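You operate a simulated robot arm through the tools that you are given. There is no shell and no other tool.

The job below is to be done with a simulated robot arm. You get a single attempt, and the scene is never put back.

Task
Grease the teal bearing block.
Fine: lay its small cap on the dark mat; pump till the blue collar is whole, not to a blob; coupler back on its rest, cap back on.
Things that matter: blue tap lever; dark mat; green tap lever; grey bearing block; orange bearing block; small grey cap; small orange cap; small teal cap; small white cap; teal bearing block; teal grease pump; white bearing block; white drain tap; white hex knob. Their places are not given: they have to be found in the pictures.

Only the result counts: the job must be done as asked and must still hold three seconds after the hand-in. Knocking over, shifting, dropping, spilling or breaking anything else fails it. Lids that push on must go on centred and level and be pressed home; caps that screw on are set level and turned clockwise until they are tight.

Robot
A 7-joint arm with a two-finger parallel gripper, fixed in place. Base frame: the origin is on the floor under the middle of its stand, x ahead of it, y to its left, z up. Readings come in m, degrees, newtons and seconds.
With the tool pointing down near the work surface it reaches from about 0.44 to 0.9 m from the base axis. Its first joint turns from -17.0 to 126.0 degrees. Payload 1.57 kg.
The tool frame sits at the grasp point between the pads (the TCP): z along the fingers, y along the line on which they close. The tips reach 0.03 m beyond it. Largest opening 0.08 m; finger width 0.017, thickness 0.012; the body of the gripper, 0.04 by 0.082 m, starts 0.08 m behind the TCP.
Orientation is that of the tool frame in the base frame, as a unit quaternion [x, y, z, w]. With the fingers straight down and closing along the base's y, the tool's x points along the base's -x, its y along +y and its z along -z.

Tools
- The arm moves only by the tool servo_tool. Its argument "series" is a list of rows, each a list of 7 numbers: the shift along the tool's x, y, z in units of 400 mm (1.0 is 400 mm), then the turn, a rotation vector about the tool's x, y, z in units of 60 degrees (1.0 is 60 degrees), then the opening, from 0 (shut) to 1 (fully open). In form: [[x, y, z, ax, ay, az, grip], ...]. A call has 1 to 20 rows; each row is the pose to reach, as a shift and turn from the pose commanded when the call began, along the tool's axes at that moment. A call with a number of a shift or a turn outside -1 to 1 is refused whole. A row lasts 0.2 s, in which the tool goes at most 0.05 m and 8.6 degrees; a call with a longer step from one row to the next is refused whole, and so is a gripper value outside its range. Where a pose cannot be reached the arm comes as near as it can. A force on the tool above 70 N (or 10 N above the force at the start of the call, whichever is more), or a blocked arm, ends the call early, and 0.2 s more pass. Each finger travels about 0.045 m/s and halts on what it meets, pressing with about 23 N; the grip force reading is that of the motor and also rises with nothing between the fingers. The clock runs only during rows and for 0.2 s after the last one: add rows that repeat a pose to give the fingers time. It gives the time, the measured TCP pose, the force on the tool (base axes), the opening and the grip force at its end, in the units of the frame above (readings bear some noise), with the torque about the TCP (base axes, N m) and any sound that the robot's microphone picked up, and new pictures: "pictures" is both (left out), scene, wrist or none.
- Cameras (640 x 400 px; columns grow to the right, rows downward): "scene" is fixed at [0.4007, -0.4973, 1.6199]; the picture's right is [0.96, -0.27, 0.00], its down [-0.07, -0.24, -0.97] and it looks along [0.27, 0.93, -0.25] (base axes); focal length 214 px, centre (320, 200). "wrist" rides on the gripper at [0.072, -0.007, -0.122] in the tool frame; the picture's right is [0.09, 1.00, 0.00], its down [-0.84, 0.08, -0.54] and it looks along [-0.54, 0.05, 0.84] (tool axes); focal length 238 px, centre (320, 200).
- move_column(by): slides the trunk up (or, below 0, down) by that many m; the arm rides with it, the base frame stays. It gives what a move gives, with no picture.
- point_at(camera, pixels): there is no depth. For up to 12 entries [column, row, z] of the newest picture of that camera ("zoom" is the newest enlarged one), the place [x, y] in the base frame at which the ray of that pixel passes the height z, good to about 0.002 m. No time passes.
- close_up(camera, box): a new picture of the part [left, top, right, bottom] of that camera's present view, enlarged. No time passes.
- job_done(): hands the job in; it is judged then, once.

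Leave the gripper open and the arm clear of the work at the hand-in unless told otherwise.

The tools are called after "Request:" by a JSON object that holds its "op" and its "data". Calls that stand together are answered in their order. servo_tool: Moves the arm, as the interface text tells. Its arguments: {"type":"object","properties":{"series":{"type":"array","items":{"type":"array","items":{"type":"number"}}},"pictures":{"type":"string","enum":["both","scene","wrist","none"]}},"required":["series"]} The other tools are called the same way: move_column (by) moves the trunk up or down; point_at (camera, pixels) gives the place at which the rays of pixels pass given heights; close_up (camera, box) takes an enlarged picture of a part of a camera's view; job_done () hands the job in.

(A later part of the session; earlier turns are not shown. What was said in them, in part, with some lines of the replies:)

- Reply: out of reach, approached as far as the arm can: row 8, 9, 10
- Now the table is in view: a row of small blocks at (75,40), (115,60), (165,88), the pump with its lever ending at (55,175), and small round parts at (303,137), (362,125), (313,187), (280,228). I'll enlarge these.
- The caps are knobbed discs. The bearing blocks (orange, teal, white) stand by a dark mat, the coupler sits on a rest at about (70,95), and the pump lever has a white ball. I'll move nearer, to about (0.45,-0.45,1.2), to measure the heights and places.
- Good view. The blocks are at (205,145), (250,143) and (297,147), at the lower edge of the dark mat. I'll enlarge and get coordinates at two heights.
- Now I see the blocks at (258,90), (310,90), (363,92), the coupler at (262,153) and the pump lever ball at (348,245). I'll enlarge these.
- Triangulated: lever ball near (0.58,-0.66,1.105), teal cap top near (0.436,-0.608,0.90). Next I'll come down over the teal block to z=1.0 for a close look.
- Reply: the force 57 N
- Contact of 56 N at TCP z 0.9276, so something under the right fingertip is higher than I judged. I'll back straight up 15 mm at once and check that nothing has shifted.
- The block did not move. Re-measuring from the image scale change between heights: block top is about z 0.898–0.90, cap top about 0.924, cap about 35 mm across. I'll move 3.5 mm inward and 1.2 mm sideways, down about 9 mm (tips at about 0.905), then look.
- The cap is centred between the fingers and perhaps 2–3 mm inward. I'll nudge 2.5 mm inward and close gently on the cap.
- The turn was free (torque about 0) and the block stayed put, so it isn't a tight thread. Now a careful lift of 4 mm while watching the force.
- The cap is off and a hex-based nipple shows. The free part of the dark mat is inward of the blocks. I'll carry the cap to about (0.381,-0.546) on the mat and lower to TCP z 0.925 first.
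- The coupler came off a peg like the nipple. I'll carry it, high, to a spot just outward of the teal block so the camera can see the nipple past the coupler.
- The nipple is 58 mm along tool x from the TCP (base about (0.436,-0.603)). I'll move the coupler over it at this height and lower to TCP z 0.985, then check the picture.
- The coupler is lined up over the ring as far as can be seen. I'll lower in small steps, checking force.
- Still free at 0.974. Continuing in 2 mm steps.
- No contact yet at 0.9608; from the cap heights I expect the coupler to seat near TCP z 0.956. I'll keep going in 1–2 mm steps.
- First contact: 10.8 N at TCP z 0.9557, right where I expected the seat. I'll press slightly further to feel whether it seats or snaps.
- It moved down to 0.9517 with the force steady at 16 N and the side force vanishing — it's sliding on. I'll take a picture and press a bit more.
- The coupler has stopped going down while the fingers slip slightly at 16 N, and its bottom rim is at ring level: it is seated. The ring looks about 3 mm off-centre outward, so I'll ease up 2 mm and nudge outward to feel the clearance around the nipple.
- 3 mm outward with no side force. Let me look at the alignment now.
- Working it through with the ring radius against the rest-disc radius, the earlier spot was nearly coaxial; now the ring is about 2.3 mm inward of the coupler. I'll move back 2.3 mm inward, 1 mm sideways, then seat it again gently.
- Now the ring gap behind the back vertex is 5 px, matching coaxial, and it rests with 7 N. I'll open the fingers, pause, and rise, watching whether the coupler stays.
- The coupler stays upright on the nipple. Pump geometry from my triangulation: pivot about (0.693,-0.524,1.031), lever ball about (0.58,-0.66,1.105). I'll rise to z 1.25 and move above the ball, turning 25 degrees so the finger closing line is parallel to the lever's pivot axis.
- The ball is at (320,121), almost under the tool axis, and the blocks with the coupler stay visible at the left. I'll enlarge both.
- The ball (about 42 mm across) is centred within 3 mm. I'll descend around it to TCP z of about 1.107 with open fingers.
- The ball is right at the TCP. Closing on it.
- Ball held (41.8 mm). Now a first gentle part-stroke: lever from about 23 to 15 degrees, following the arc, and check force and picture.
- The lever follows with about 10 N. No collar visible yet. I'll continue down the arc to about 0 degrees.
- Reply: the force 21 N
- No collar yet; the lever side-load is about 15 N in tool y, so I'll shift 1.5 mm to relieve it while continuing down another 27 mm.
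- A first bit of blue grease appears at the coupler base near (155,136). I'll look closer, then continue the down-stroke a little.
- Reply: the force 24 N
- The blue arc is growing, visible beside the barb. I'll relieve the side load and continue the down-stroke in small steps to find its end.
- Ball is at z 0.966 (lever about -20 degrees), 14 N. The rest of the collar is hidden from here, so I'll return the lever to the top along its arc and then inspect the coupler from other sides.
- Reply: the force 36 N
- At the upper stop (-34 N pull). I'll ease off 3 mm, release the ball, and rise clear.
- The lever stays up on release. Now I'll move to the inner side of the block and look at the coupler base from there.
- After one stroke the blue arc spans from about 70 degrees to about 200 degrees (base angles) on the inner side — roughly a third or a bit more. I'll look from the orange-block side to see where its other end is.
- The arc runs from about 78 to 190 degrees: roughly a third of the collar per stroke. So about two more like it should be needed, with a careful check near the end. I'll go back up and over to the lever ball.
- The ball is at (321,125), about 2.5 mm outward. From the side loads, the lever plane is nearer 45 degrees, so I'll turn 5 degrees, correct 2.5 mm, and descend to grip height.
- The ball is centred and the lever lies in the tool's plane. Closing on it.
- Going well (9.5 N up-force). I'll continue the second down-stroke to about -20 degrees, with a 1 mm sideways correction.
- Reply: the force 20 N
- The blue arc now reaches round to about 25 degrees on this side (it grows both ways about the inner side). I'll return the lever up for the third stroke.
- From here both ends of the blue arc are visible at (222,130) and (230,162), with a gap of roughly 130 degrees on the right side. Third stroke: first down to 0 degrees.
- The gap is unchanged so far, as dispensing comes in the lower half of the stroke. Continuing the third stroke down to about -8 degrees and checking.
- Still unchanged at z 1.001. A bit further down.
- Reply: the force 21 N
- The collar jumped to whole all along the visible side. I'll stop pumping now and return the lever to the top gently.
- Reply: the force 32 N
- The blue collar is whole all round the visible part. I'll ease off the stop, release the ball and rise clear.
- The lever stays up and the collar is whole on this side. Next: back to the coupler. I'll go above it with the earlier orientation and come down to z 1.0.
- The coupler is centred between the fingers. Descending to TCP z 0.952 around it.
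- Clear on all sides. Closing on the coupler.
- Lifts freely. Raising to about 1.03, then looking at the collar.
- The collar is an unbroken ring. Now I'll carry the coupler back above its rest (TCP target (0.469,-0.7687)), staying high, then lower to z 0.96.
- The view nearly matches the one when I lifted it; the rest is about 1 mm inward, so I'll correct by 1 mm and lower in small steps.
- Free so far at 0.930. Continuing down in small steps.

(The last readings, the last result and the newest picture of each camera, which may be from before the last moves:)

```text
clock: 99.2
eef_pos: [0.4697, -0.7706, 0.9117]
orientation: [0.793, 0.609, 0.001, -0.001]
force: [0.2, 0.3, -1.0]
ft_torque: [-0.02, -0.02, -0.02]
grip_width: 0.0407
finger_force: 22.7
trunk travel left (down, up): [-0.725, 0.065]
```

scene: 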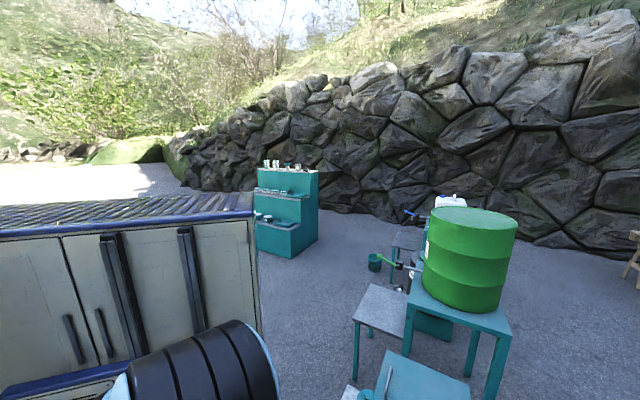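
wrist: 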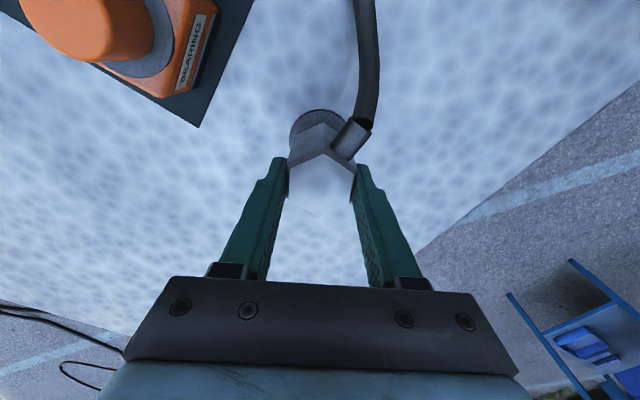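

Request:
{"op": "servo_tool", "data": {"series": [[0, 0, 0.004, 0, 0, 0, 0.42]], "pictures": "none"}}

Request:
{"op": "servo_tool", "data": {"series": [[0, 0, 0.004, 0, 0, 0, 0.42]], "pictures": "wrist"}}

Request:
{"op": "close_up", "data": {"camera": "wrist", "box": [220, 80, 420, 205]}}

```text
clock: 99.6
eef_pos: [0.4698, -0.7703, 0.9104]
orientation: [0.794, 0.608, 0.0, 0.0]
force: [-1.4, 0.7, 4.0]
ft_torque: [0.21, 0.04, 0.03]
grip_width: 0.0403
finger_force: 22.8
trunk travel left (down, up): [-0.725, 0.065]
```

```text
clock: 100.0
eef_pos: [0.4688, -0.7699, 0.9093]
orientation: [0.793, 0.609, 0.0, 0.001]
force: [-0.1, 0.5, 14.6]
ft_torque: [0.37, 0.07, -0.02]
grip_width: 0.0405
finger_force: 22.9
trunk travel left (down, up): [-0.725, 0.065]
```

wrist: 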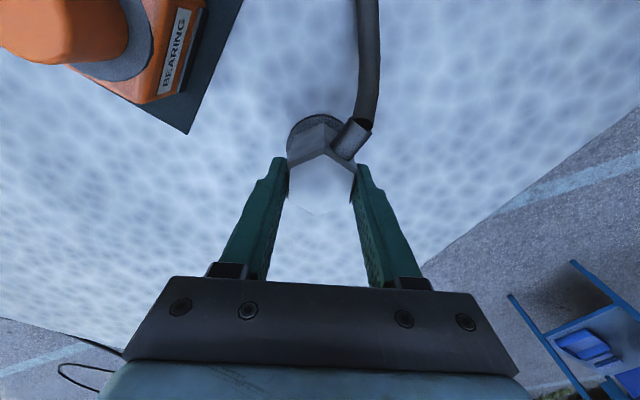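

```text
3.20 times, centred on (320, 142) of wrist
```

zoom: 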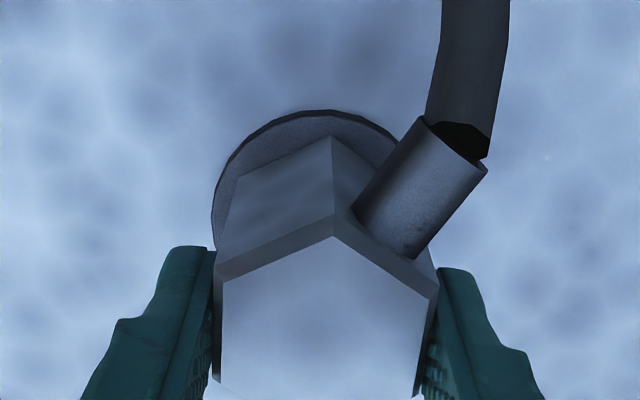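

Contact 14.6 N at z 0.909 and the picture matches the original seated view (disc left edge 211, top 110). I'll release and rise.

Request:
{"op": "servo_tool", "data": {"series": [[0, 0, -0.001, 0, 0, 0, 0.55], [0, 0, -0.001, 0, 0, 0, 0.75], [0, 0, -0.001, 0, 0, 0, 0.95], [0, 0, -0.001, 0, 0, 0, 1], [0, 0, -0.03, 0, 0, 0, 1], [0, 0, -0.08, 0, 0, 0, 1], [0, 0, -0.16, 0, 0, 0, 1], [0, 0, -0.24, 0, 0, 0, 1]], "pictures": "wrist"}}

Request:
{"op": "close_up", "data": {"camera": "wrist", "box": [240, 60, 400, 160]}}

```text
clock: 101.8
eef_pos: [0.4701, -0.7669, 1.0059]
orientation: [0.793, 0.609, 0.0, -0.001]
force: [0.7, -0.2, 0.5]
ft_torque: [0.03, 0.01, 0.02]
grip_width: 0.0801
finger_force: 0.0
trunk travel left (down, up): [-0.725, 0.065]
```

wrist: 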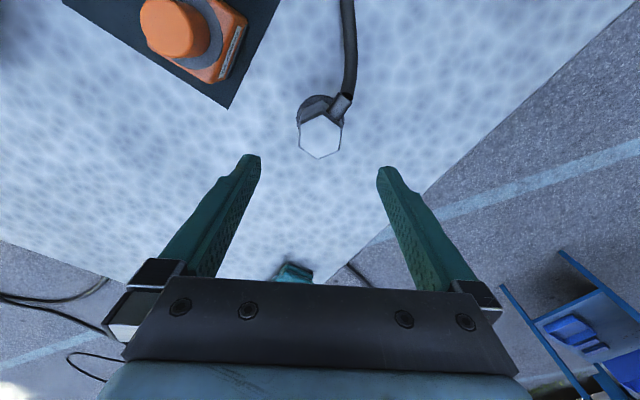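

```text
4.00 times, centred on (320, 110) of wrist
```

zoom: 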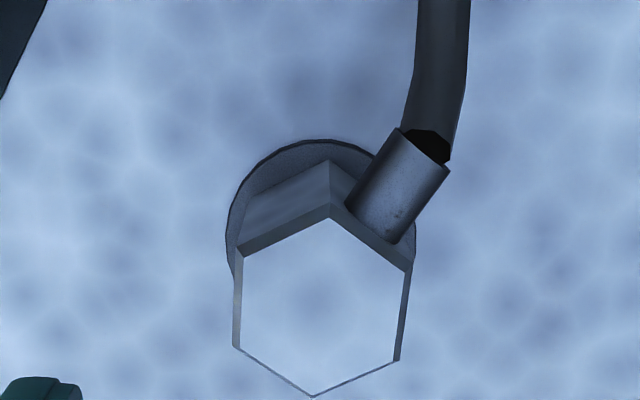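

The coupler is back on its rest, upright and centred. Now to the cap on the mat: I'll travel above (0.382,-0.547) and turn the tool back so the fingers close along the block row.

Request:
{"op": "servo_tool", "data": {"series": [[0.03, -0.02, -0.1, 0, 0, -0.1, 1], [0.09, -0.068, -0.1, 0, 0, -0.23, 1], [0.155, -0.116, -0.1, 0, 0, -0.36, 1], [0.22, -0.165, -0.1, 0, 0, -0.49, 1], [0.285, -0.214, -0.1, 0, 0, -0.62, 1], [0.35, -0.263, -0.1, 0, 0, -0.75, 0.9], [0.415, -0.312, -0.1, 0, 0, -0.88, 0.85], [0.4735, -0.356, -0.1, 0, 0, -1.0, 0.8], [0.4735, -0.356, 0.0, 0, 0, -1.0, 0.8], [0.4735, -0.356, 0.1, 0, 0, -1.0, 0.8]], "pictures": "wrist"}}

Request:
{"op": "close_up", "data": {"camera": "wrist", "box": [220, 80, 420, 205]}}

```text
clock: 104.0
eef_pos: [0.3793, -0.5484, 0.9654]
orientation: [0.382, 0.924, -0.001, 0.0]
force: [0.0, 0.9, -0.2]
ft_torque: [-0.02, 0.01, -0.01]
grip_width: 0.0636
finger_force: 0.1
trunk travel left (down, up): [-0.725, 0.065]
```

wrist: 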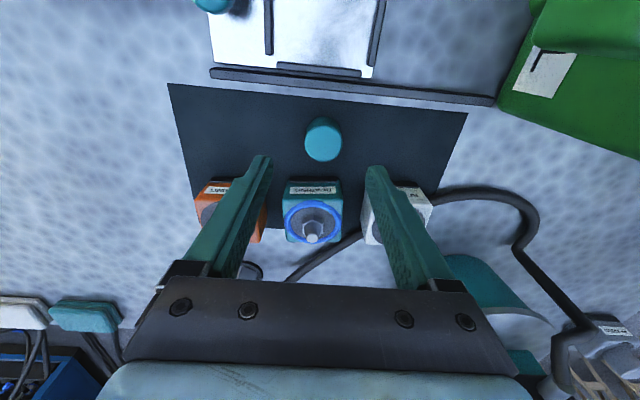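

```text
3.20 times, centred on (320, 142) of wrist
```

zoom: 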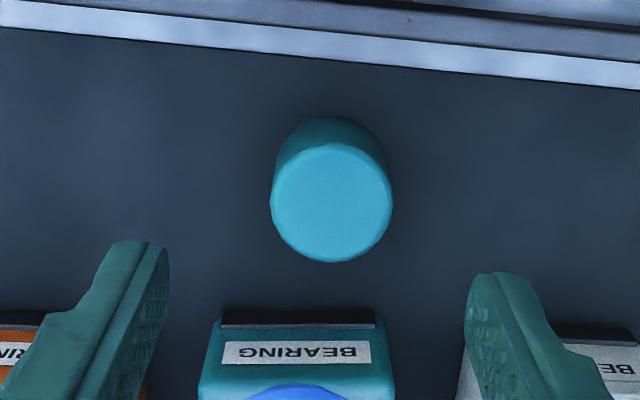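

The cap is 2.6 mm right and about 2 mm outward of the axis. Correcting and descending to TCP z 0.893.

Request:
{"op": "servo_tool", "data": {"series": [[-0.005, 0.006, 0.05, 0, 0, 0, 0.8], [-0.005, 0.006, 0.1, 0, 0, 0, 0.8], [-0.005, 0.006, 0.14, 0, 0, 0, 0.8], [-0.005, 0.006, 0.165, 0, 0, 0, 0.8], [-0.005, 0.006, 0.18, 0, 0, 0, 0.8]], "pictures": "wrist"}}

Request:
{"op": "close_up", "data": {"camera": "wrist", "box": [240, 120, 400, 220]}}

```text
clock: 105.2
eef_pos: [0.3842, -0.5499, 0.8928]
orientation: [0.383, 0.924, -0.001, -0.001]
force: [-0.4, 0.4, 0.9]
ft_torque: [0.01, 0.0, -0.02]
grip_width: 0.0642
finger_force: 0.0
trunk travel left (down, up): [-0.725, 0.065]
```

wrist: 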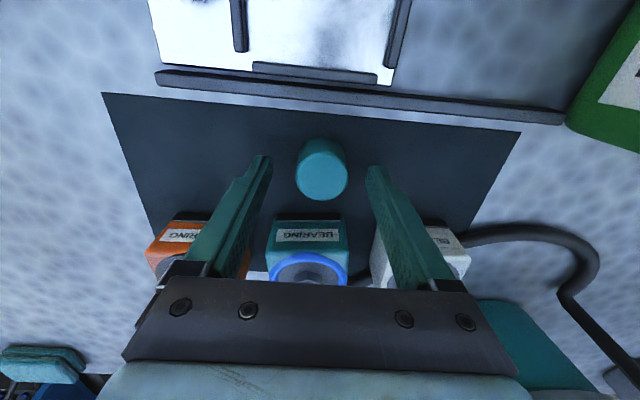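

```text
4.00 times, centred on (320, 170) of wrist
```

zoom: 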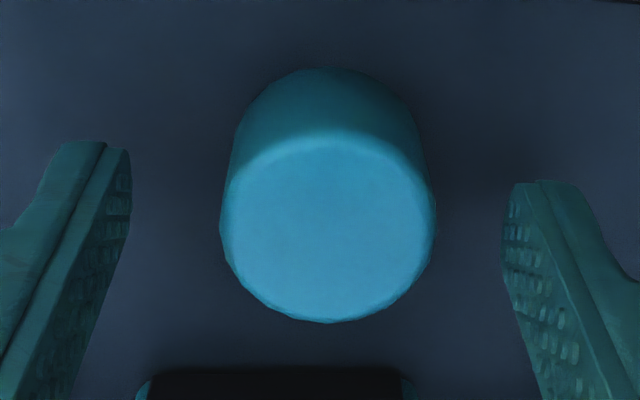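

Aligned within 1 mm. Closing on the cap.

Request:
{"op": "servo_tool", "data": {"series": [[0, 0.002, 0, 0, 0, 0, 0.7], [0, 0.002, 0, 0, 0, 0, 0.55], [0, 0.002, 0, 0, 0, 0, 0.4], [0, 0.002, 0, 0, 0, 0, 0.4], [0, 0.002, 0, 0, 0, 0, 0.4]], "pictures": "none"}}

Request:
{"op": "servo_tool", "data": {"series": [[0, 0, -0.04, 0, 0, 0, 0.4], [0, 0, -0.1, 0, 0, 0, 0.4], [0, 0, -0.16, 0, 0, 0, 0.4], [0, 0, -0.22, 0, 0, 0, 0.4]], "pictures": "wrist"}}

Request:
{"op": "close_up", "data": {"camera": "wrist", "box": [220, 100, 420, 225]}}

```text
clock: 106.4
eef_pos: [0.3849, -0.5492, 0.8921]
orientation: [0.383, 0.924, 0.001, 0.0]
force: [-0.7, 0.6, 0.2]
ft_torque: [0.0, -0.03, -0.02]
grip_width: 0.0334
finger_force: 23.5
trunk travel left (down, up): [-0.725, 0.065]
```

```text
clock: 107.4
eef_pos: [0.3847, -0.5494, 0.9814]
orientation: [0.383, 0.924, 0.0, 0.0]
force: [0.1, 0.0, -0.4]
ft_torque: [0.05, 0.01, -0.02]
grip_width: 0.033
finger_force: 23.0
trunk travel left (down, up): [-0.725, 0.065]
```

wrist: 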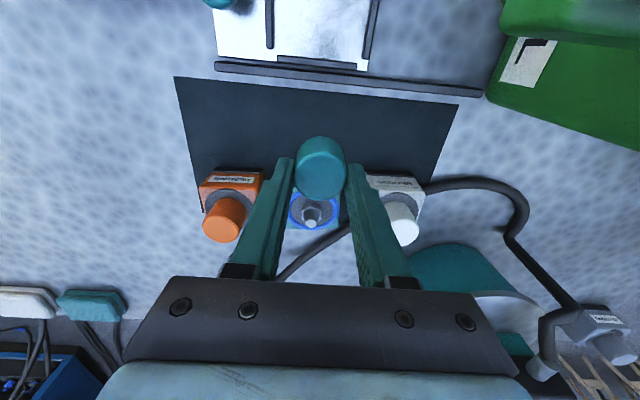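

```text
3.20 times, centred on (320, 162) of wrist
```

zoom: 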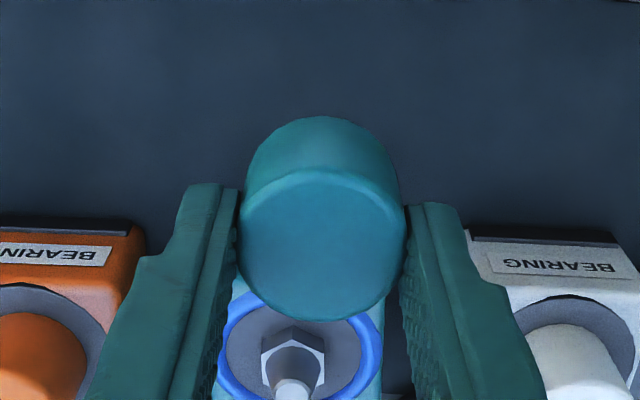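

The grip width reads 33.0 mm rather than 35.3 mm as before, so I want to see whether the cap sits straight in the fingers. Enlarging.

Request:
{"op": "close_up", "data": {"camera": "wrist", "box": [270, 115, 370, 215]}}

```text
4.00 times, centred on (320, 165) of wrist
```

zoom: 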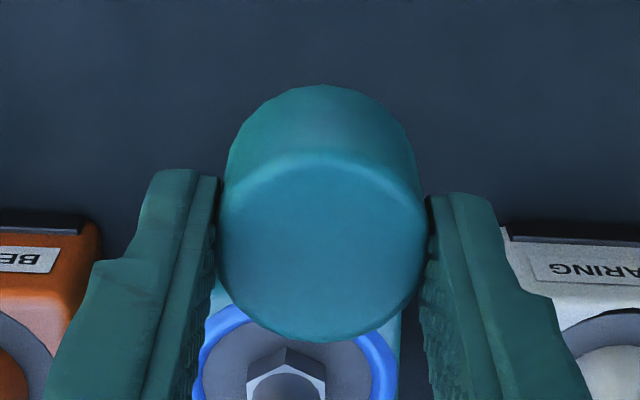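

The cap sits straight in the fingers (gripped about 4 mm higher on it than before). Combining the nipple's place in this view with the earlier grip pose, the target TCP is (0.4365,-0.6037). Moving over it at this height, then down to 0.965.

Request:
{"op": "servo_tool", "data": {"series": [[-0.06, -0.001, -0.01, 0, 0, 0, 0.4], [-0.12, -0.003, -0.01, 0, 0, 0, 0.4], [-0.1875, -0.0043, -0.01, 0, 0, 0, 0.4], [-0.1875, -0.0043, 0.02, 0, 0, 0, 0.4], [-0.1875, -0.0043, 0.038, 0, 0, 0, 0.4]], "pictures": "wrist"}}

Request:
{"op": "close_up", "data": {"camera": "wrist", "box": [240, 90, 400, 190]}}

```text
clock: 108.6
eef_pos: [0.4371, -0.6037, 0.9657]
orientation: [0.383, 0.924, 0.0, 0.0]
force: [0.2, 0.0, -0.5]
ft_torque: [0.0, -0.03, -0.01]
grip_width: 0.0331
finger_force: 22.9
trunk travel left (down, up): [-0.725, 0.065]
```

wrist: 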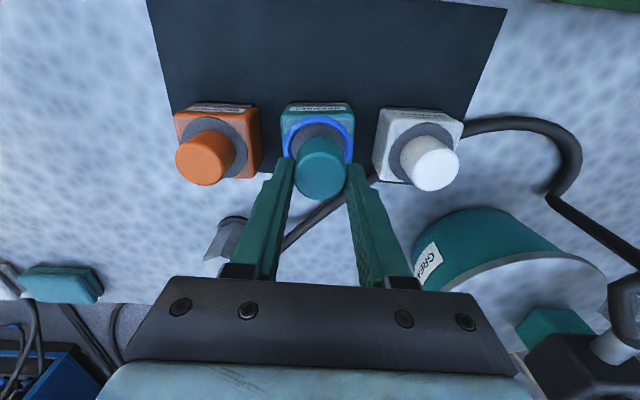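

```text
4.00 times, centred on (320, 140) of wrist
```

zoom: 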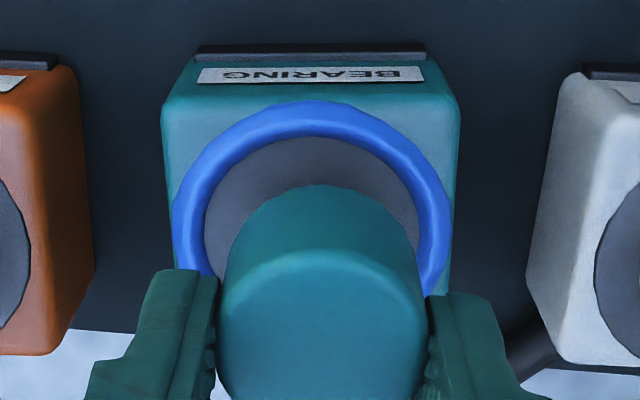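

The collar centre shows at (318,148) while the cap axis is at 320.7, so the cap is about 2 mm too far right. I'll shift 1.9 mm left and lower to 0.955, then re-check.

Request:
{"op": "servo_tool", "data": {"series": [[0, -0.0048, 0, 0, 0, 0, 0.4], [0, -0.0048, 0.012, 0, 0, 0, 0.4], [0, -0.0048, 0.025, 0, 0, 0, 0.4]], "pictures": "wrist"}}

Request:
{"op": "close_up", "data": {"camera": "wrist", "box": [240, 90, 400, 190]}}

```text
clock: 109.4
eef_pos: [0.4356, -0.604, 0.9545]
orientation: [0.382, 0.924, 0.0, 0.0]
force: [-0.5, -0.4, 0.6]
ft_torque: [-0.02, 0.01, -0.03]
grip_width: 0.0331
finger_force: 22.7
trunk travel left (down, up): [-0.725, 0.065]
```

wrist: 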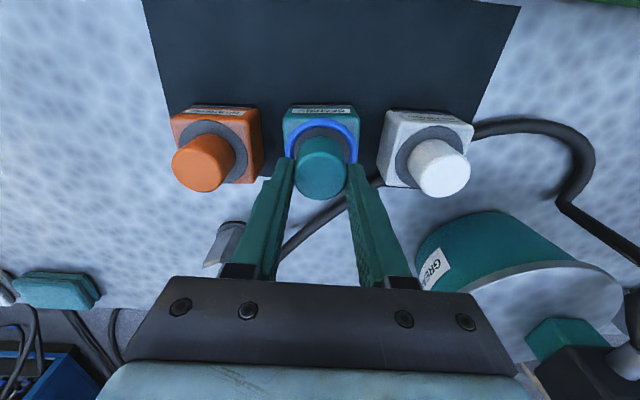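

```text
4.00 times, centred on (320, 140) of wrist
```

zoom: 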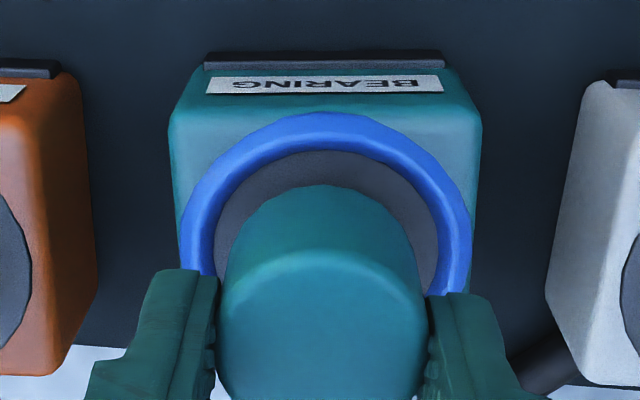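

Now the collar centre is about 1 mm to the right of the cap. I'll shift back 0.9 mm and lower in 2 mm steps.

Request:
{"op": "servo_tool", "data": {"series": [[0, 0.0022, 0, 0, 0, 0, 0.4], [0, 0.0022, 0.005, 0, 0, 0, 0.4], [0, 0.0022, 0.01, 0, 0, 0, 0.4]], "pictures": "none"}}

Request:
{"op": "servo_tool", "data": {"series": [[0, 0, 0.005, 0, 0, 0, 0.4], [0, 0, 0.01, 0, 0, 0, 0.4]], "pictures": "wrist"}}

Request:
{"op": "close_up", "data": {"camera": "wrist", "box": [240, 90, 400, 190]}}

```text
clock: 110.2
eef_pos: [0.4362, -0.6032, 0.9508]
orientation: [0.382, 0.924, -0.001, 0.0]
force: [0.2, -1.0, -0.5]
ft_torque: [-0.01, 0.02, 0.01]
grip_width: 0.0332
finger_force: 22.9
trunk travel left (down, up): [-0.725, 0.065]
```

```text
clock: 110.8
eef_pos: [0.4358, -0.6048, 0.9477]
orientation: [0.383, 0.924, 0.0, 0.001]
force: [0.5, -0.1, 0.2]
ft_torque: [0.01, 0.0, 0.03]
grip_width: 0.0334
finger_force: 23.1
trunk travel left (down, up): [-0.725, 0.065]
```

wrist: 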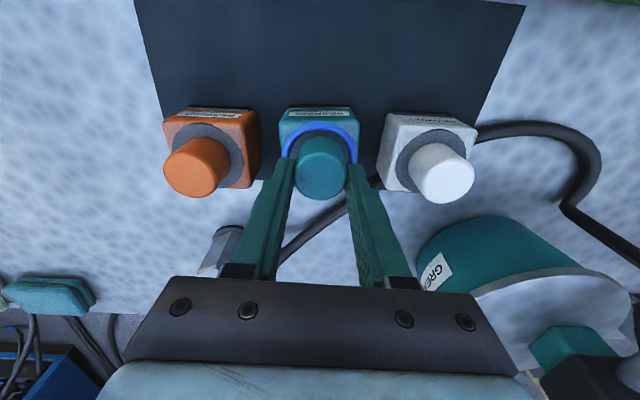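

```text
4.00 times, centred on (320, 140) of wrist
```

zoom: 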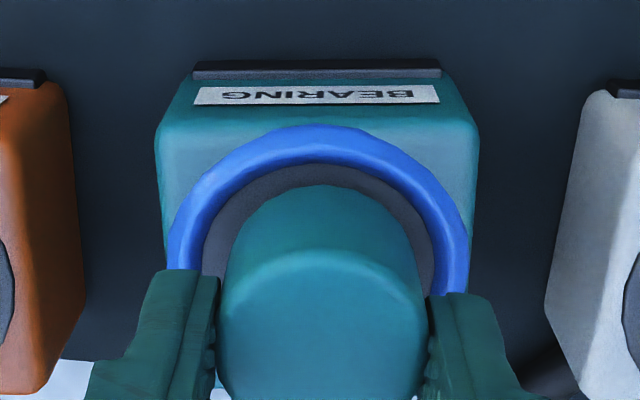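

Comparing with the original seated view, the in-out alignment matches; sideways the cap is about 0.6 mm right. I'll correct that and continue lowering.

Request:
{"op": "servo_tool", "data": {"series": [[0, -0.0015, 0, 0, 0, 0, 0.4], [0, -0.0015, 0.005, 0, 0, 0, 0.4]], "pictures": "none"}}

Request:
{"op": "servo_tool", "data": {"series": [[0, 0, 0.004, 0, 0, 0, 0.4]], "pictures": "none"}}

Request:
{"op": "servo_tool", "data": {"series": [[0, 0, 0.004, 0, 0, 0, 0.4]], "pictures": "none"}}

```text
clock: 111.4
eef_pos: [0.4365, -0.6052, 0.9444]
orientation: [0.382, 0.924, 0.0, 0.0]
force: [-0.1, -0.4, -0.5]
ft_torque: [0.02, 0.01, 0.02]
grip_width: 0.0334
finger_force: 23.1
trunk travel left (down, up): [-0.725, 0.065]
```

```text
clock: 111.8
eef_pos: [0.4341, -0.6034, 0.944]
orientation: [0.382, 0.924, 0.001, 0.0]
force: [0.5, -0.6, -0.3]
ft_torque: [0.02, -0.01, 0.01]
grip_width: 0.0331
finger_force: 22.7
trunk travel left (down, up): [-0.725, 0.065]
```

```text
clock: 112.2
eef_pos: [0.4346, -0.6058, 0.9433]
orientation: [0.382, 0.924, 0.001, 0.0]
force: [-0.1, 0.1, -0.1]
ft_torque: [0.03, 0.01, 0.0]
grip_width: 0.0332
finger_force: 23.6
trunk travel left (down, up): [-0.725, 0.065]
```

Request:
{"op": "servo_tool", "data": {"series": [[0, 0, 0.004, 0, 0, 0, 0.4]], "pictures": "none"}}

Request:
{"op": "servo_tool", "data": {"series": [[0, 0, 0.004, 0, 0, 0, 0.4]], "pictures": "none"}}

Request:
{"op": "servo_tool", "data": {"series": [[0, 0, 0.003, 0, 0, 0, 0.4]], "pictures": "wrist"}}

Request:
{"op": "close_up", "data": {"camera": "wrist", "box": [240, 90, 400, 190]}}

```text
clock: 112.6
eef_pos: [0.4345, -0.6041, 0.9408]
orientation: [0.382, 0.924, 0.0, -0.001]
force: [-0.3, -0.2, -0.4]
ft_torque: [-0.01, 0.01, -0.02]
grip_width: 0.0331
finger_force: 22.7
trunk travel left (down, up): [-0.725, 0.065]
```

```text
clock: 113.0
eef_pos: [0.4342, -0.6054, 0.9413]
orientation: [0.383, 0.924, 0.0, 0.001]
force: [-2.0, 1.1, 9.4]
ft_torque: [0.01, 0.22, 0.04]
grip_width: 0.0332
finger_force: 23.1
trunk travel left (down, up): [-0.725, 0.065]
```

```text
clock: 113.4
eef_pos: [0.4344, -0.6048, 0.939]
orientation: [0.383, 0.924, -0.002, 0.002]
force: [-1.5, -0.4, 18.2]
ft_torque: [-0.02, 0.06, -0.02]
grip_width: 0.0335
finger_force: 23.1
trunk travel left (down, up): [-0.725, 0.065]
```

wrist: 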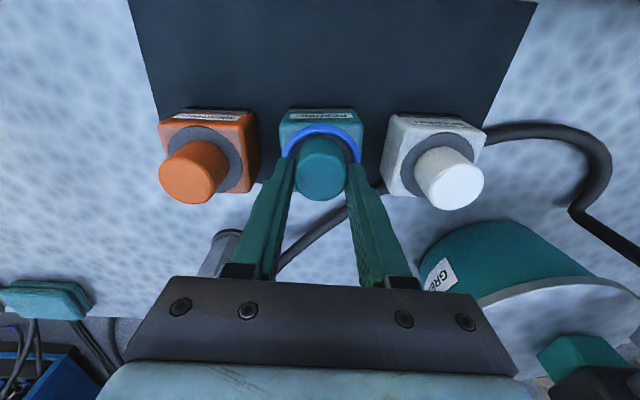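

```text
4.00 times, centred on (320, 140) of wrist
```

zoom: 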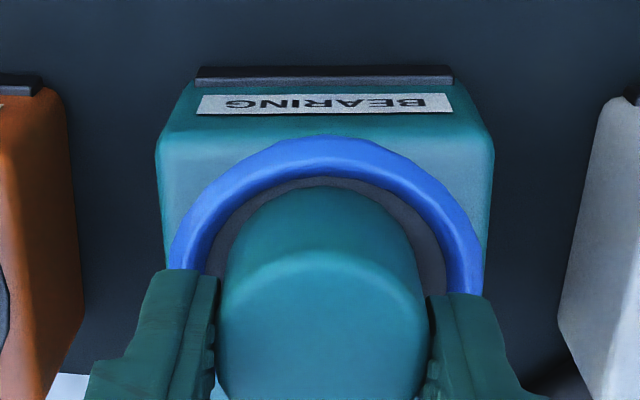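

Seated contact: 18 N, evenly loaded, at TCP z 0.939, as predicted (0.940). The cap may be 1–2 mm inward, so I'll compare with the neighbours' seated caps in an enlarged view.

Request:
{"op": "close_up", "data": {"camera": "wrist", "box": [145, 95, 273, 215]}}

Request:
{"op": "close_up", "data": {"camera": "wrist", "box": [256, 95, 384, 215]}}

Request:
{"op": "close_up", "data": {"camera": "wrist", "box": [370, 95, 498, 215]}}

```text
3.33 times, centred on (209, 155) of wrist
```

zoom: 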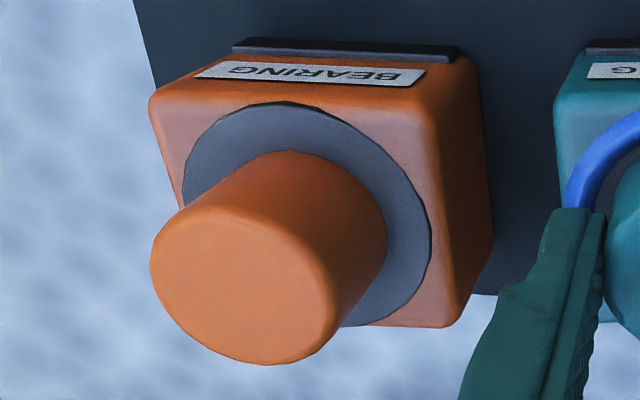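

```text
3.33 times, centred on (320, 155) of wrist
```

zoom: 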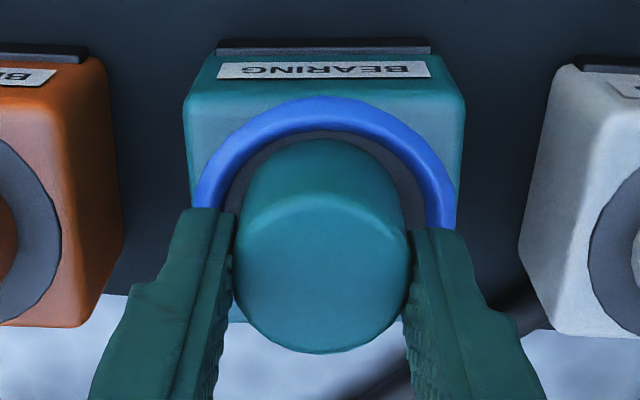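

```text
3.33 times, centred on (434, 155) of wrist
```

zoom: 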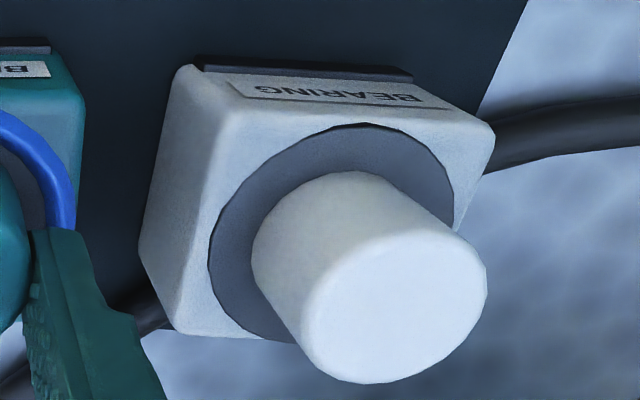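

Compared with the orange and white caps (ring-top to cap-rim 48–49 px at this zoom), the teal cap is about 1.4 mm inward and 0.7 mm left. I'll lift 2 mm, shift, and lower again.

Request:
{"op": "servo_tool", "data": {"series": [[0, 0, -0.007, 0, 0, 0, 0.4], [-0.0018, 0.001, -0.007, 0, 0, 0, 0.4], [-0.0036, 0.0019, -0.007, 0, 0, 0, 0.4], [-0.0036, 0.0019, -0.003, 0, 0, 0, 0.4]], "pictures": "none"}}

Request:
{"op": "servo_tool", "data": {"series": [[0, 0, 0.003, 0, 0, 0, 0.4]], "pictures": "wrist"}}

Request:
{"op": "close_up", "data": {"camera": "wrist", "box": [256, 95, 384, 215]}}

```text
clock: 114.4
eef_pos: [0.4368, -0.6032, 0.9398]
orientation: [0.383, 0.924, 0.001, -0.001]
force: [-0.6, 2.7, 7.1]
ft_torque: [0.07, 0.07, 0.0]
grip_width: 0.0332
finger_force: 22.4
trunk travel left (down, up): [-0.725, 0.065]
```

```text
clock: 114.8
eef_pos: [0.437, -0.6047, 0.9381]
orientation: [0.383, 0.924, 0.0, 0.0]
force: [-2.4, 5.2, 17.0]
ft_torque: [0.1, 0.1, -0.02]
grip_width: 0.0331
finger_force: 22.6
trunk travel left (down, up): [-0.725, 0.065]
```

wrist: 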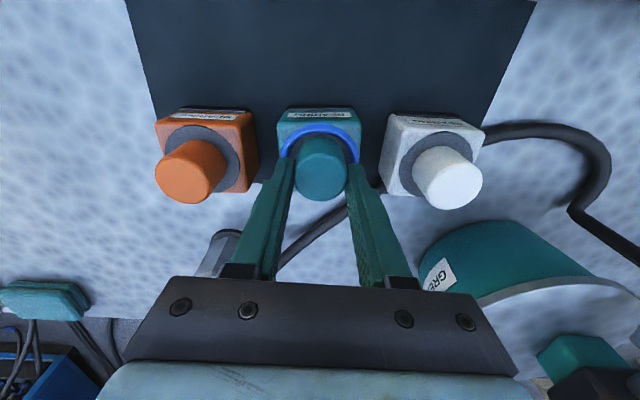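

```text
3.33 times, centred on (320, 155) of wrist
```

zoom: 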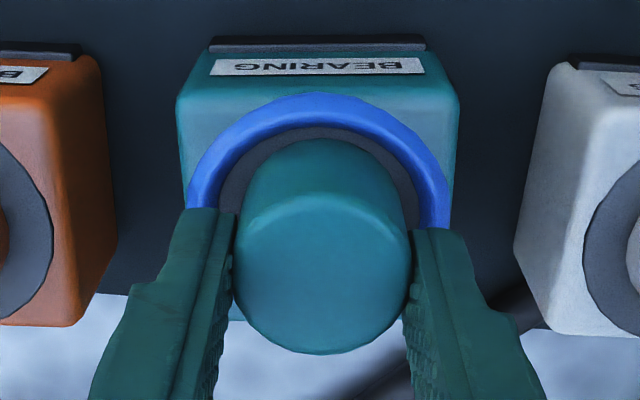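

Better: label-to-rim 64 px versus the wanted 67. A small further correction: 0.5 mm outward and 0.6 mm left, again lifting slightly first.

Request:
{"op": "servo_tool", "data": {"series": [[0, 0, -0.007, 0, 0, 0, 0.4], [-0.0013, -0.0015, -0.007, 0, 0, 0, 0.4], [-0.0013, -0.0015, -0.007, 0, 0, 0, 0.4], [-0.0013, -0.0015, -0.003, 0, 0, 0, 0.4]], "pictures": "none"}}

Request:
{"op": "servo_tool", "data": {"series": [[0, 0, 0.003, 0, 0, 0, 0.4]], "pictures": "wrist"}}

Request:
{"op": "close_up", "data": {"camera": "wrist", "box": [256, 95, 384, 215]}}

```text
clock: 115.8
eef_pos: [0.4357, -0.6043, 0.9394]
orientation: [0.382, 0.924, 0.0, 0.0]
force: [-1.0, -0.5, 2.0]
ft_torque: [-0.03, 0.02, -0.02]
grip_width: 0.0334
finger_force: 23.2
trunk travel left (down, up): [-0.725, 0.065]
```

```text
clock: 116.2
eef_pos: [0.4363, -0.6048, 0.9391]
orientation: [0.383, 0.924, 0.0, 0.001]
force: [-1.9, 2.2, 12.2]
ft_torque: [0.06, 0.05, -0.02]
grip_width: 0.0331
finger_force: 23.3
trunk travel left (down, up): [-0.725, 0.065]
```

wrist: 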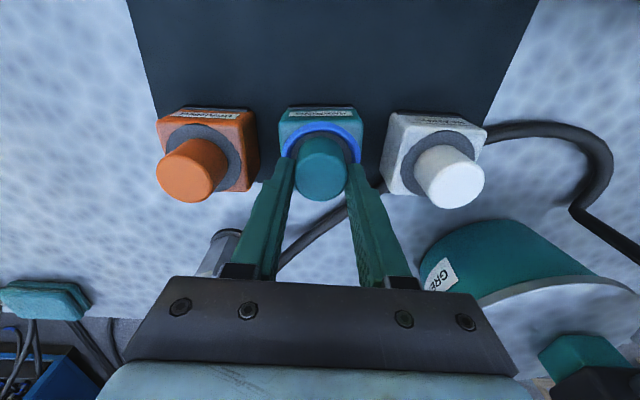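

```text
3.33 times, centred on (320, 155) of wrist
```

zoom: 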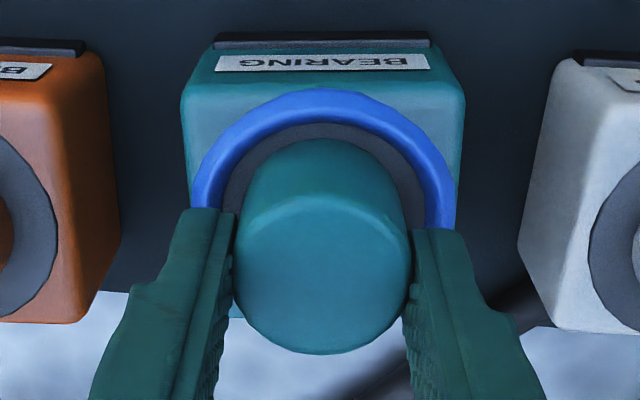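

Now label-to-rim is 68 px (target 67) and the cap, collar and block share the same centre line. Releasing the cap.

Request:
{"op": "servo_tool", "data": {"series": [[0, 0, -0.001, 0, 0, 0, 0.5], [0, 0, -0.001, 0, 0, 0, 0.6], [0, 0, -0.001, 0, 0, 0, 0.65], [0, 0, -0.02, 0, 0, 0, 0.65], [0, 0, -0.06, 0, 0, 0, 0.65], [0, 0, -0.1, 0, 0, 0, 0.65]], "pictures": "wrist"}}

Request:
{"op": "close_up", "data": {"camera": "wrist", "box": [240, 80, 400, 180]}}

Request:
{"op": "close_up", "data": {"camera": "wrist", "box": [150, 80, 490, 220]}}

```text
clock: 117.6
eef_pos: [0.4363, -0.6074, 0.9792]
orientation: [0.383, 0.924, 0.0, 0.0]
force: [-0.6, 0.2, -0.7]
ft_torque: [-0.02, -0.03, 0.03]
grip_width: 0.052
finger_force: 0.0
trunk travel left (down, up): [-0.725, 0.065]
```

wrist: 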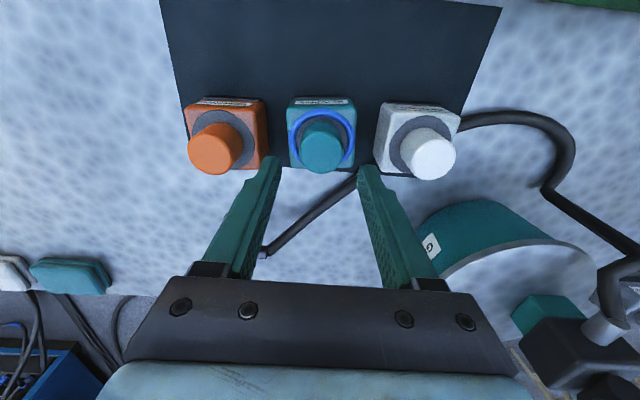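

```text
4.00 times, centred on (320, 130) of wrist
```

zoom: 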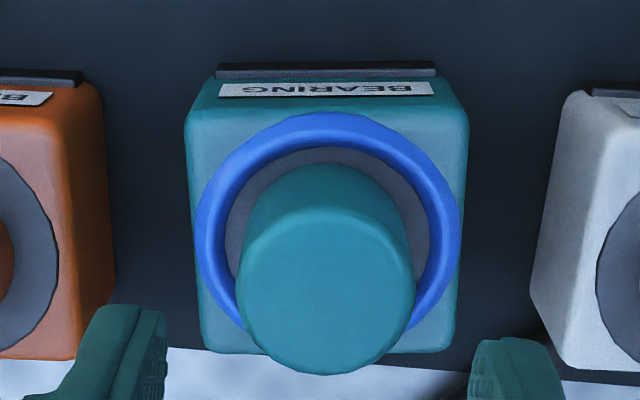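

```text
1.88 times, centred on (320, 150) of wrist
```

zoom: 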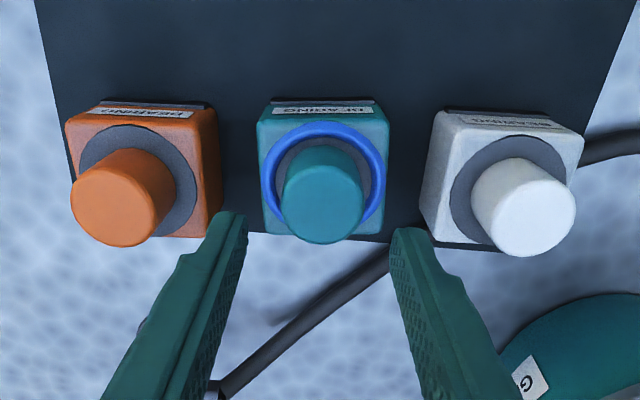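

The cap sits on, centred in the collar like its neighbours. Now I'll press it home: close the fingers above it, shift 2.5 mm inward to its centre, and press down gently on top.

Request:
{"op": "servo_tool", "data": {"series": [[0.006, 0.0012, 0, 0, 0, 0, 0.4], [0.006, 0.0012, 0, 0, 0, 0, 0.15], [0.006, 0.0012, 0, 0, 0, 0, 0], [0.006, 0.0012, 0, 0, 0, 0, 0], [0.006, 0.0012, 0.02, 0, 0, 0, 0], [0.006, 0.0012, 0.04, 0, 0, 0, 0]], "pictures": "wrist"}}

Request:
{"op": "close_up", "data": {"camera": "wrist", "box": [240, 80, 400, 180]}}

```text
clock: 119.0
eef_pos: [0.4346, -0.6022, 0.9615]
orientation: [0.383, 0.924, 0.0, 0.0]
force: [-0.5, -0.4, 0.3]
ft_torque: [-0.03, -0.02, -0.03]
grip_width: 0.0003
finger_force: 21.3
trunk travel left (down, up): [-0.725, 0.065]
```

wrist: 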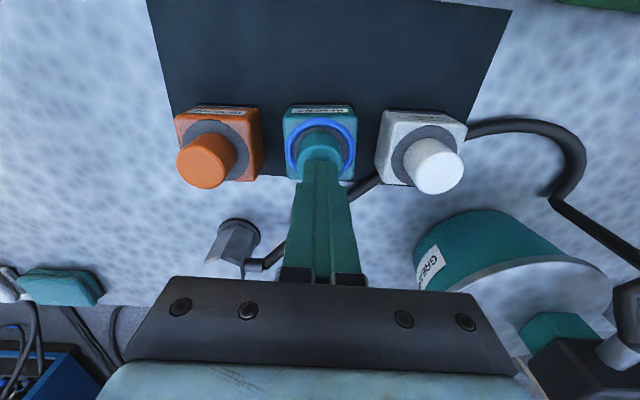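

```text
4.00 times, centred on (320, 130) of wrist
```

zoom: 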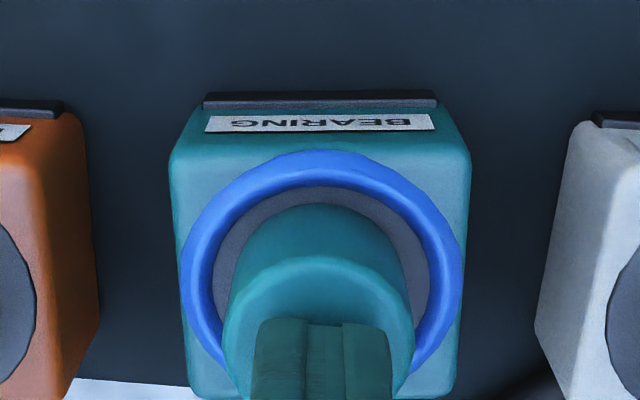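

The closed tips are centred above the cap. Pressing down in small steps.

Request:
{"op": "servo_tool", "data": {"series": [[0, 0, 0.006, 0, 0, 0, 0], [0, 0, 0.012, 0, 0, 0, 0]], "pictures": "none"}}

Request:
{"op": "servo_tool", "data": {"series": [[0, 0, 0.004, 0, 0, 0, 0], [0, 0, 0.008, 0, 0, 0, 0]], "pictures": "none"}}

```text
clock: 119.6
eef_pos: [0.435, -0.6041, 0.9595]
orientation: [0.383, 0.924, -0.001, 0.001]
force: [-3.3, 3.4, 21.1]
ft_torque: [0.11, 0.12, 0.01]
grip_width: 0.0
finger_force: 21.9
trunk travel left (down, up): [-0.725, 0.065]
```

```text
clock: 120.2
eef_pos: [0.4351, -0.6045, 0.9582]
orientation: [0.383, 0.924, -0.002, 0.003]
force: [-7.1, 8.3, 60.4]
ft_torque: [0.36, 0.27, -0.02]
grip_width: 0.0
finger_force: 21.5
trunk travel left (down, up): [-0.725, 0.065]
```

60 N with no further travel: the cap is home. I'll back off upward and inspect.

Request:
{"op": "servo_tool", "data": {"series": [[0, 0, -0.02, 0, 0, 0, 0], [0, 0, -0.08, 0, 0, 0, 0], [0, 0, -0.15, 0, 0, 0, 0.3], [0, 0, -0.22, 0, 0, 0, 0.6], [0, 0, -0.3, 0, 0, 0, 0.8]], "pictures": "wrist"}}

Request:
{"op": "close_up", "data": {"camera": "wrist", "box": [180, 40, 460, 190]}}

Request:
{"op": "close_up", "data": {"camera": "wrist", "box": [256, 60, 384, 140]}}

```text
clock: 121.4
eef_pos: [0.4368, -0.6033, 1.0733]
orientation: [0.383, 0.924, 0.0, 0.0]
force: [0.2, -0.2, 0.3]
ft_torque: [0.04, 0.03, 0.01]
grip_width: 0.0638
finger_force: 0.4
trunk travel left (down, up): [-0.725, 0.065]
```

wrist: 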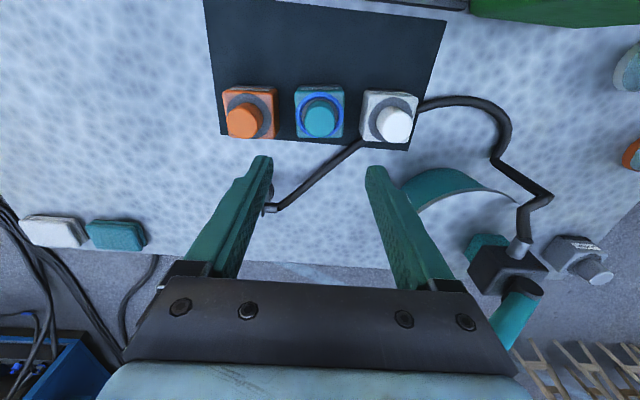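

```text
2.29 times, centred on (320, 115) of wrist
```

zoom: 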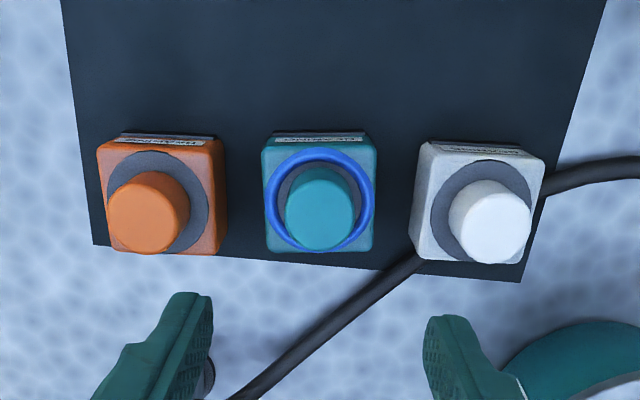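

```text
5.00 times, centred on (320, 100) of wrist
```

zoom: 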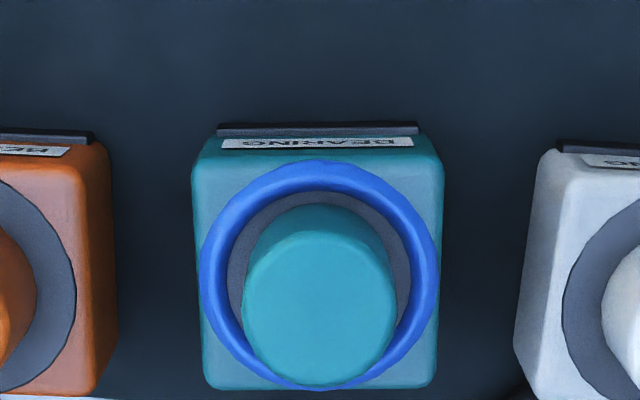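

Looks right. One more oblique view from the inner side to confirm the cap is level and fully down compared with its neighbours.

Request:
{"op": "servo_tool", "data": {"series": [[0.06, 0, 0, 0, 0, 0, 0.8], [0.12, 0, 0, 0, 0, 0, 0.8], [0.1785, 0, 0, 0, 0, 0, 0.8], [0.1785, 0, 0.08, 0, 0, 0, 1], [0.1785, 0, 0.16, 0, 0, 0, 1], [0.1785, 0, 0.24, 0, 0, 0, 1]], "pictures": "wrist"}}

Request:
{"op": "close_up", "data": {"camera": "wrist", "box": [220, 150, 420, 275]}}

```text
clock: 122.8
eef_pos: [0.3855, -0.5541, 0.977]
orientation: [0.383, 0.924, 0.0, 0.0]
force: [-0.4, 0.5, 0.2]
ft_torque: [-0.03, -0.03, 0.04]
grip_width: 0.0799
finger_force: 0.0
trunk travel left (down, up): [-0.725, 0.065]
```

wrist: 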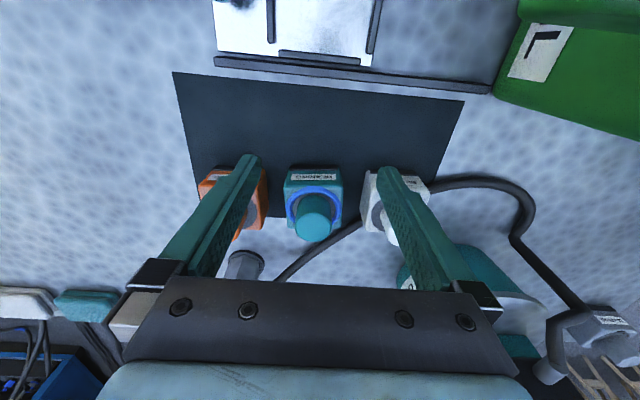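

```text
3.20 times, centred on (320, 212) of wrist
```

zoom: 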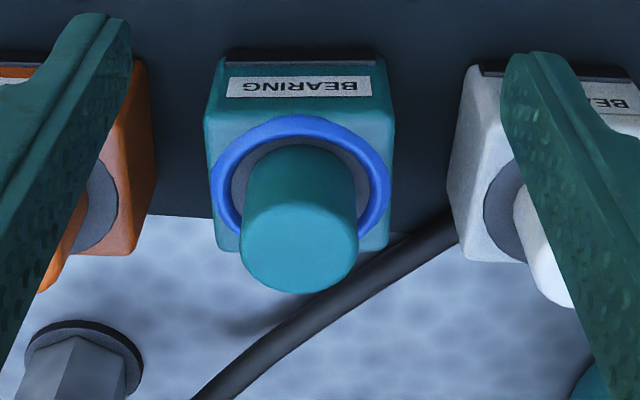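

The cap is level inside the whole blue collar. I'll rise to the high view again and compare all three caps at the same scale before leaving.

Request:
{"op": "servo_tool", "data": {"series": [[0, 0, -0.08, 0, 0, 0, 1], [0, 0, -0.16, 0, 0, 0, 1], [0, 0, -0.24, 0, 0, 0, 1], [-0.06, 0, -0.24, 0, 0, 0, 1], [-0.12, 0, -0.24, 0, 0, 0, 1], [-0.1785, 0, -0.24, 0, 0, 0, 1]], "pictures": "wrist"}}

Request:
{"op": "close_up", "data": {"camera": "wrist", "box": [205, 70, 305, 150]}}

Request:
{"op": "close_up", "data": {"camera": "wrist", "box": [270, 70, 370, 150]}}

Request:
{"op": "close_up", "data": {"camera": "wrist", "box": [340, 70, 440, 150]}}

```text
clock: 124.2
eef_pos: [0.4362, -0.6042, 1.0732]
orientation: [0.382, 0.924, 0.0, 0.0]
force: [0.4, 0.3, 1.1]
ft_torque: [-0.01, -0.04, -0.02]
grip_width: 0.0797
finger_force: 0.1
trunk travel left (down, up): [-0.725, 0.065]
```

wrist: 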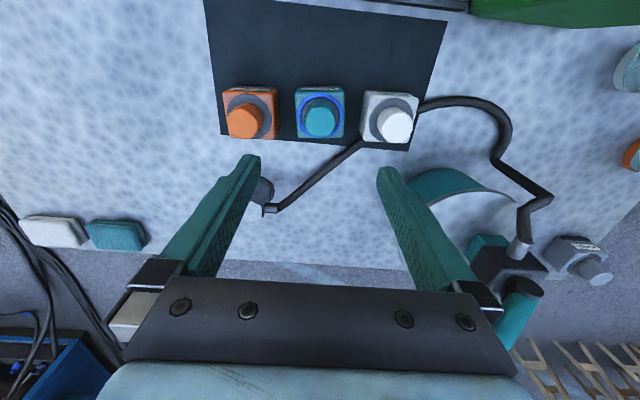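

```text
5.00 times, centred on (255, 110) of wrist
```

zoom: 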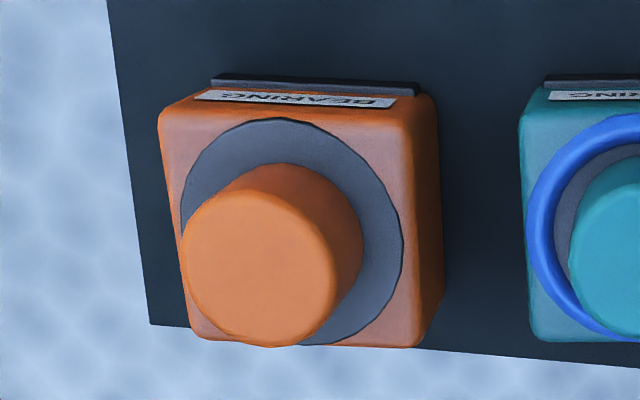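

```text
5.00 times, centred on (320, 110) of wrist
```

zoom: 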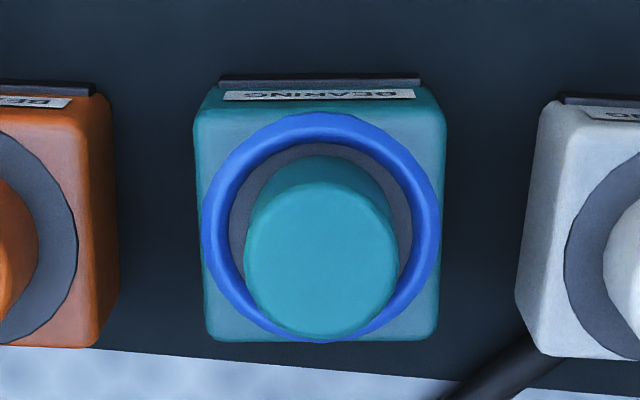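

```text
5.00 times, centred on (390, 110) of wrist
```

zoom: 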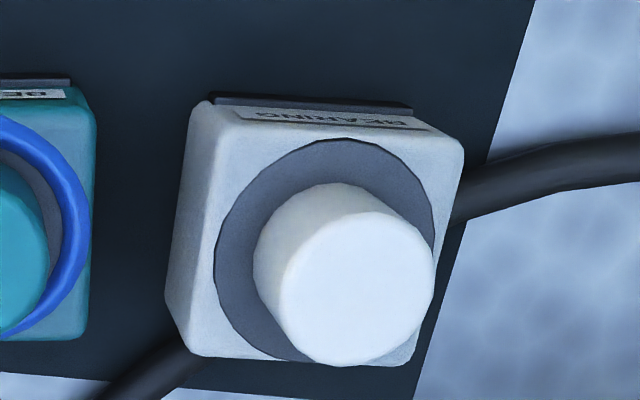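

All three caps match: label-to-rim 59/57/56 px and rim-to-top 107/105/105 px (orange/teal/white), so the teal cap is centred, level and home. I'll retreat upward with the gripper open and take a last overall look.

Request:
{"op": "servo_tool", "data": {"series": [[0.05, 0, -0.1, 0, 0, 0, 1], [0.1, 0, -0.2, 0, 0, 0, 1], [0.15, 0, -0.3, 0, 0, 0, 1], [0.2, 0, -0.4, 0, 0, 0, 1], [0.2, 0, -0.5, 0, 0, 0, 1]], "pictures": "both"}}

Request:
{"op": "close_up", "data": {"camera": "wrist", "box": [180, 60, 480, 247]}}

```text
clock: 125.4
eef_pos: [0.3778, -0.5461, 1.276]
orientation: [0.382, 0.924, 0.001, 0.0]
force: [0.8, 1.1, 0.9]
ft_torque: [0.01, 0.03, 0.01]
grip_width: 0.0799
finger_force: 0.0
trunk travel left (down, up): [-0.725, 0.065]
```

scene: 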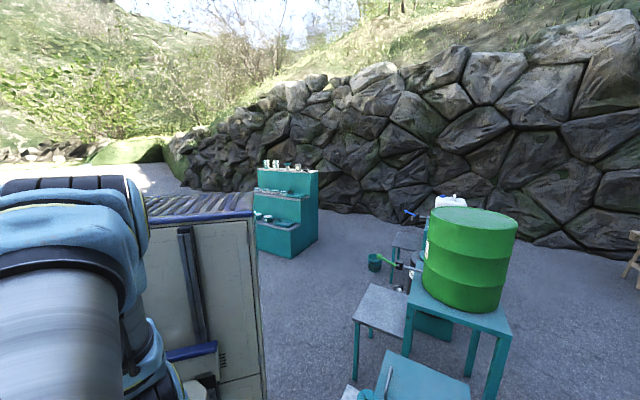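
wrist: 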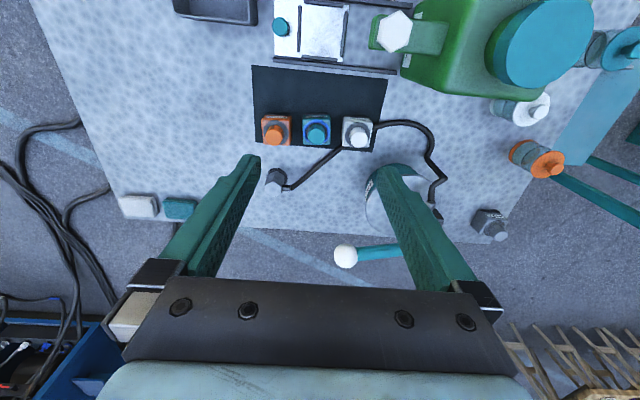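

```text
2.13 times, centred on (330, 154) of wrist
```

zoom: 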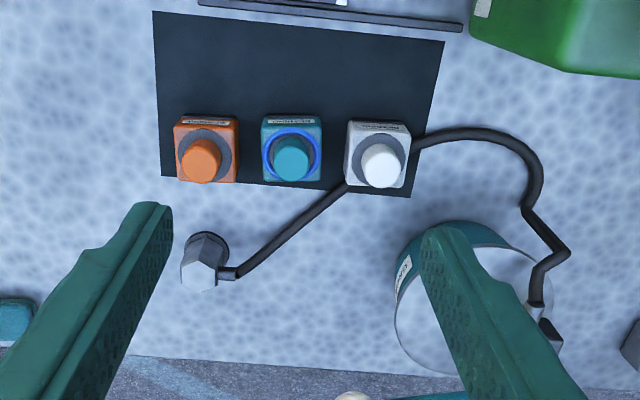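

Everything is in place: the teal cap is on, the blue collar is whole, the coupler is on its rest, the lever is up, the other parts are untouched, and the gripper is open and clear. Handing in.

Request:
{"op": "job_done", "data": {}}

```text
The job is handed in.
```

I greased the teal bearing block and handed the job in; no result has come back yet.

- **Cap off:** It pulled straight off with no resistance, so it is a push-on cap. I laid it on the dark mat.
- **Greasing:** I set the coupler on the nipple and gave three pump strokes. Each added about a third of the collar, and after the third it was an unbroken blue ring, not a blob.
- **Coupler:** It is back on its rest, upright. The pump lever is up at its stop again.
- **Cap on:** It is centred and pressed home with about 60 N. In the last pictures it sits level and at the same height as the orange and white caps.

**Early contact:** Before I had the block's height right, one fingertip pressed down near the teal block with about 56 N. I backed off at once, and in the pictures the block had not moved.

At the hand-in the gripper was open and the arm clear of the work. The other blocks and caps, seen in the last pictures, looked undisturbed.
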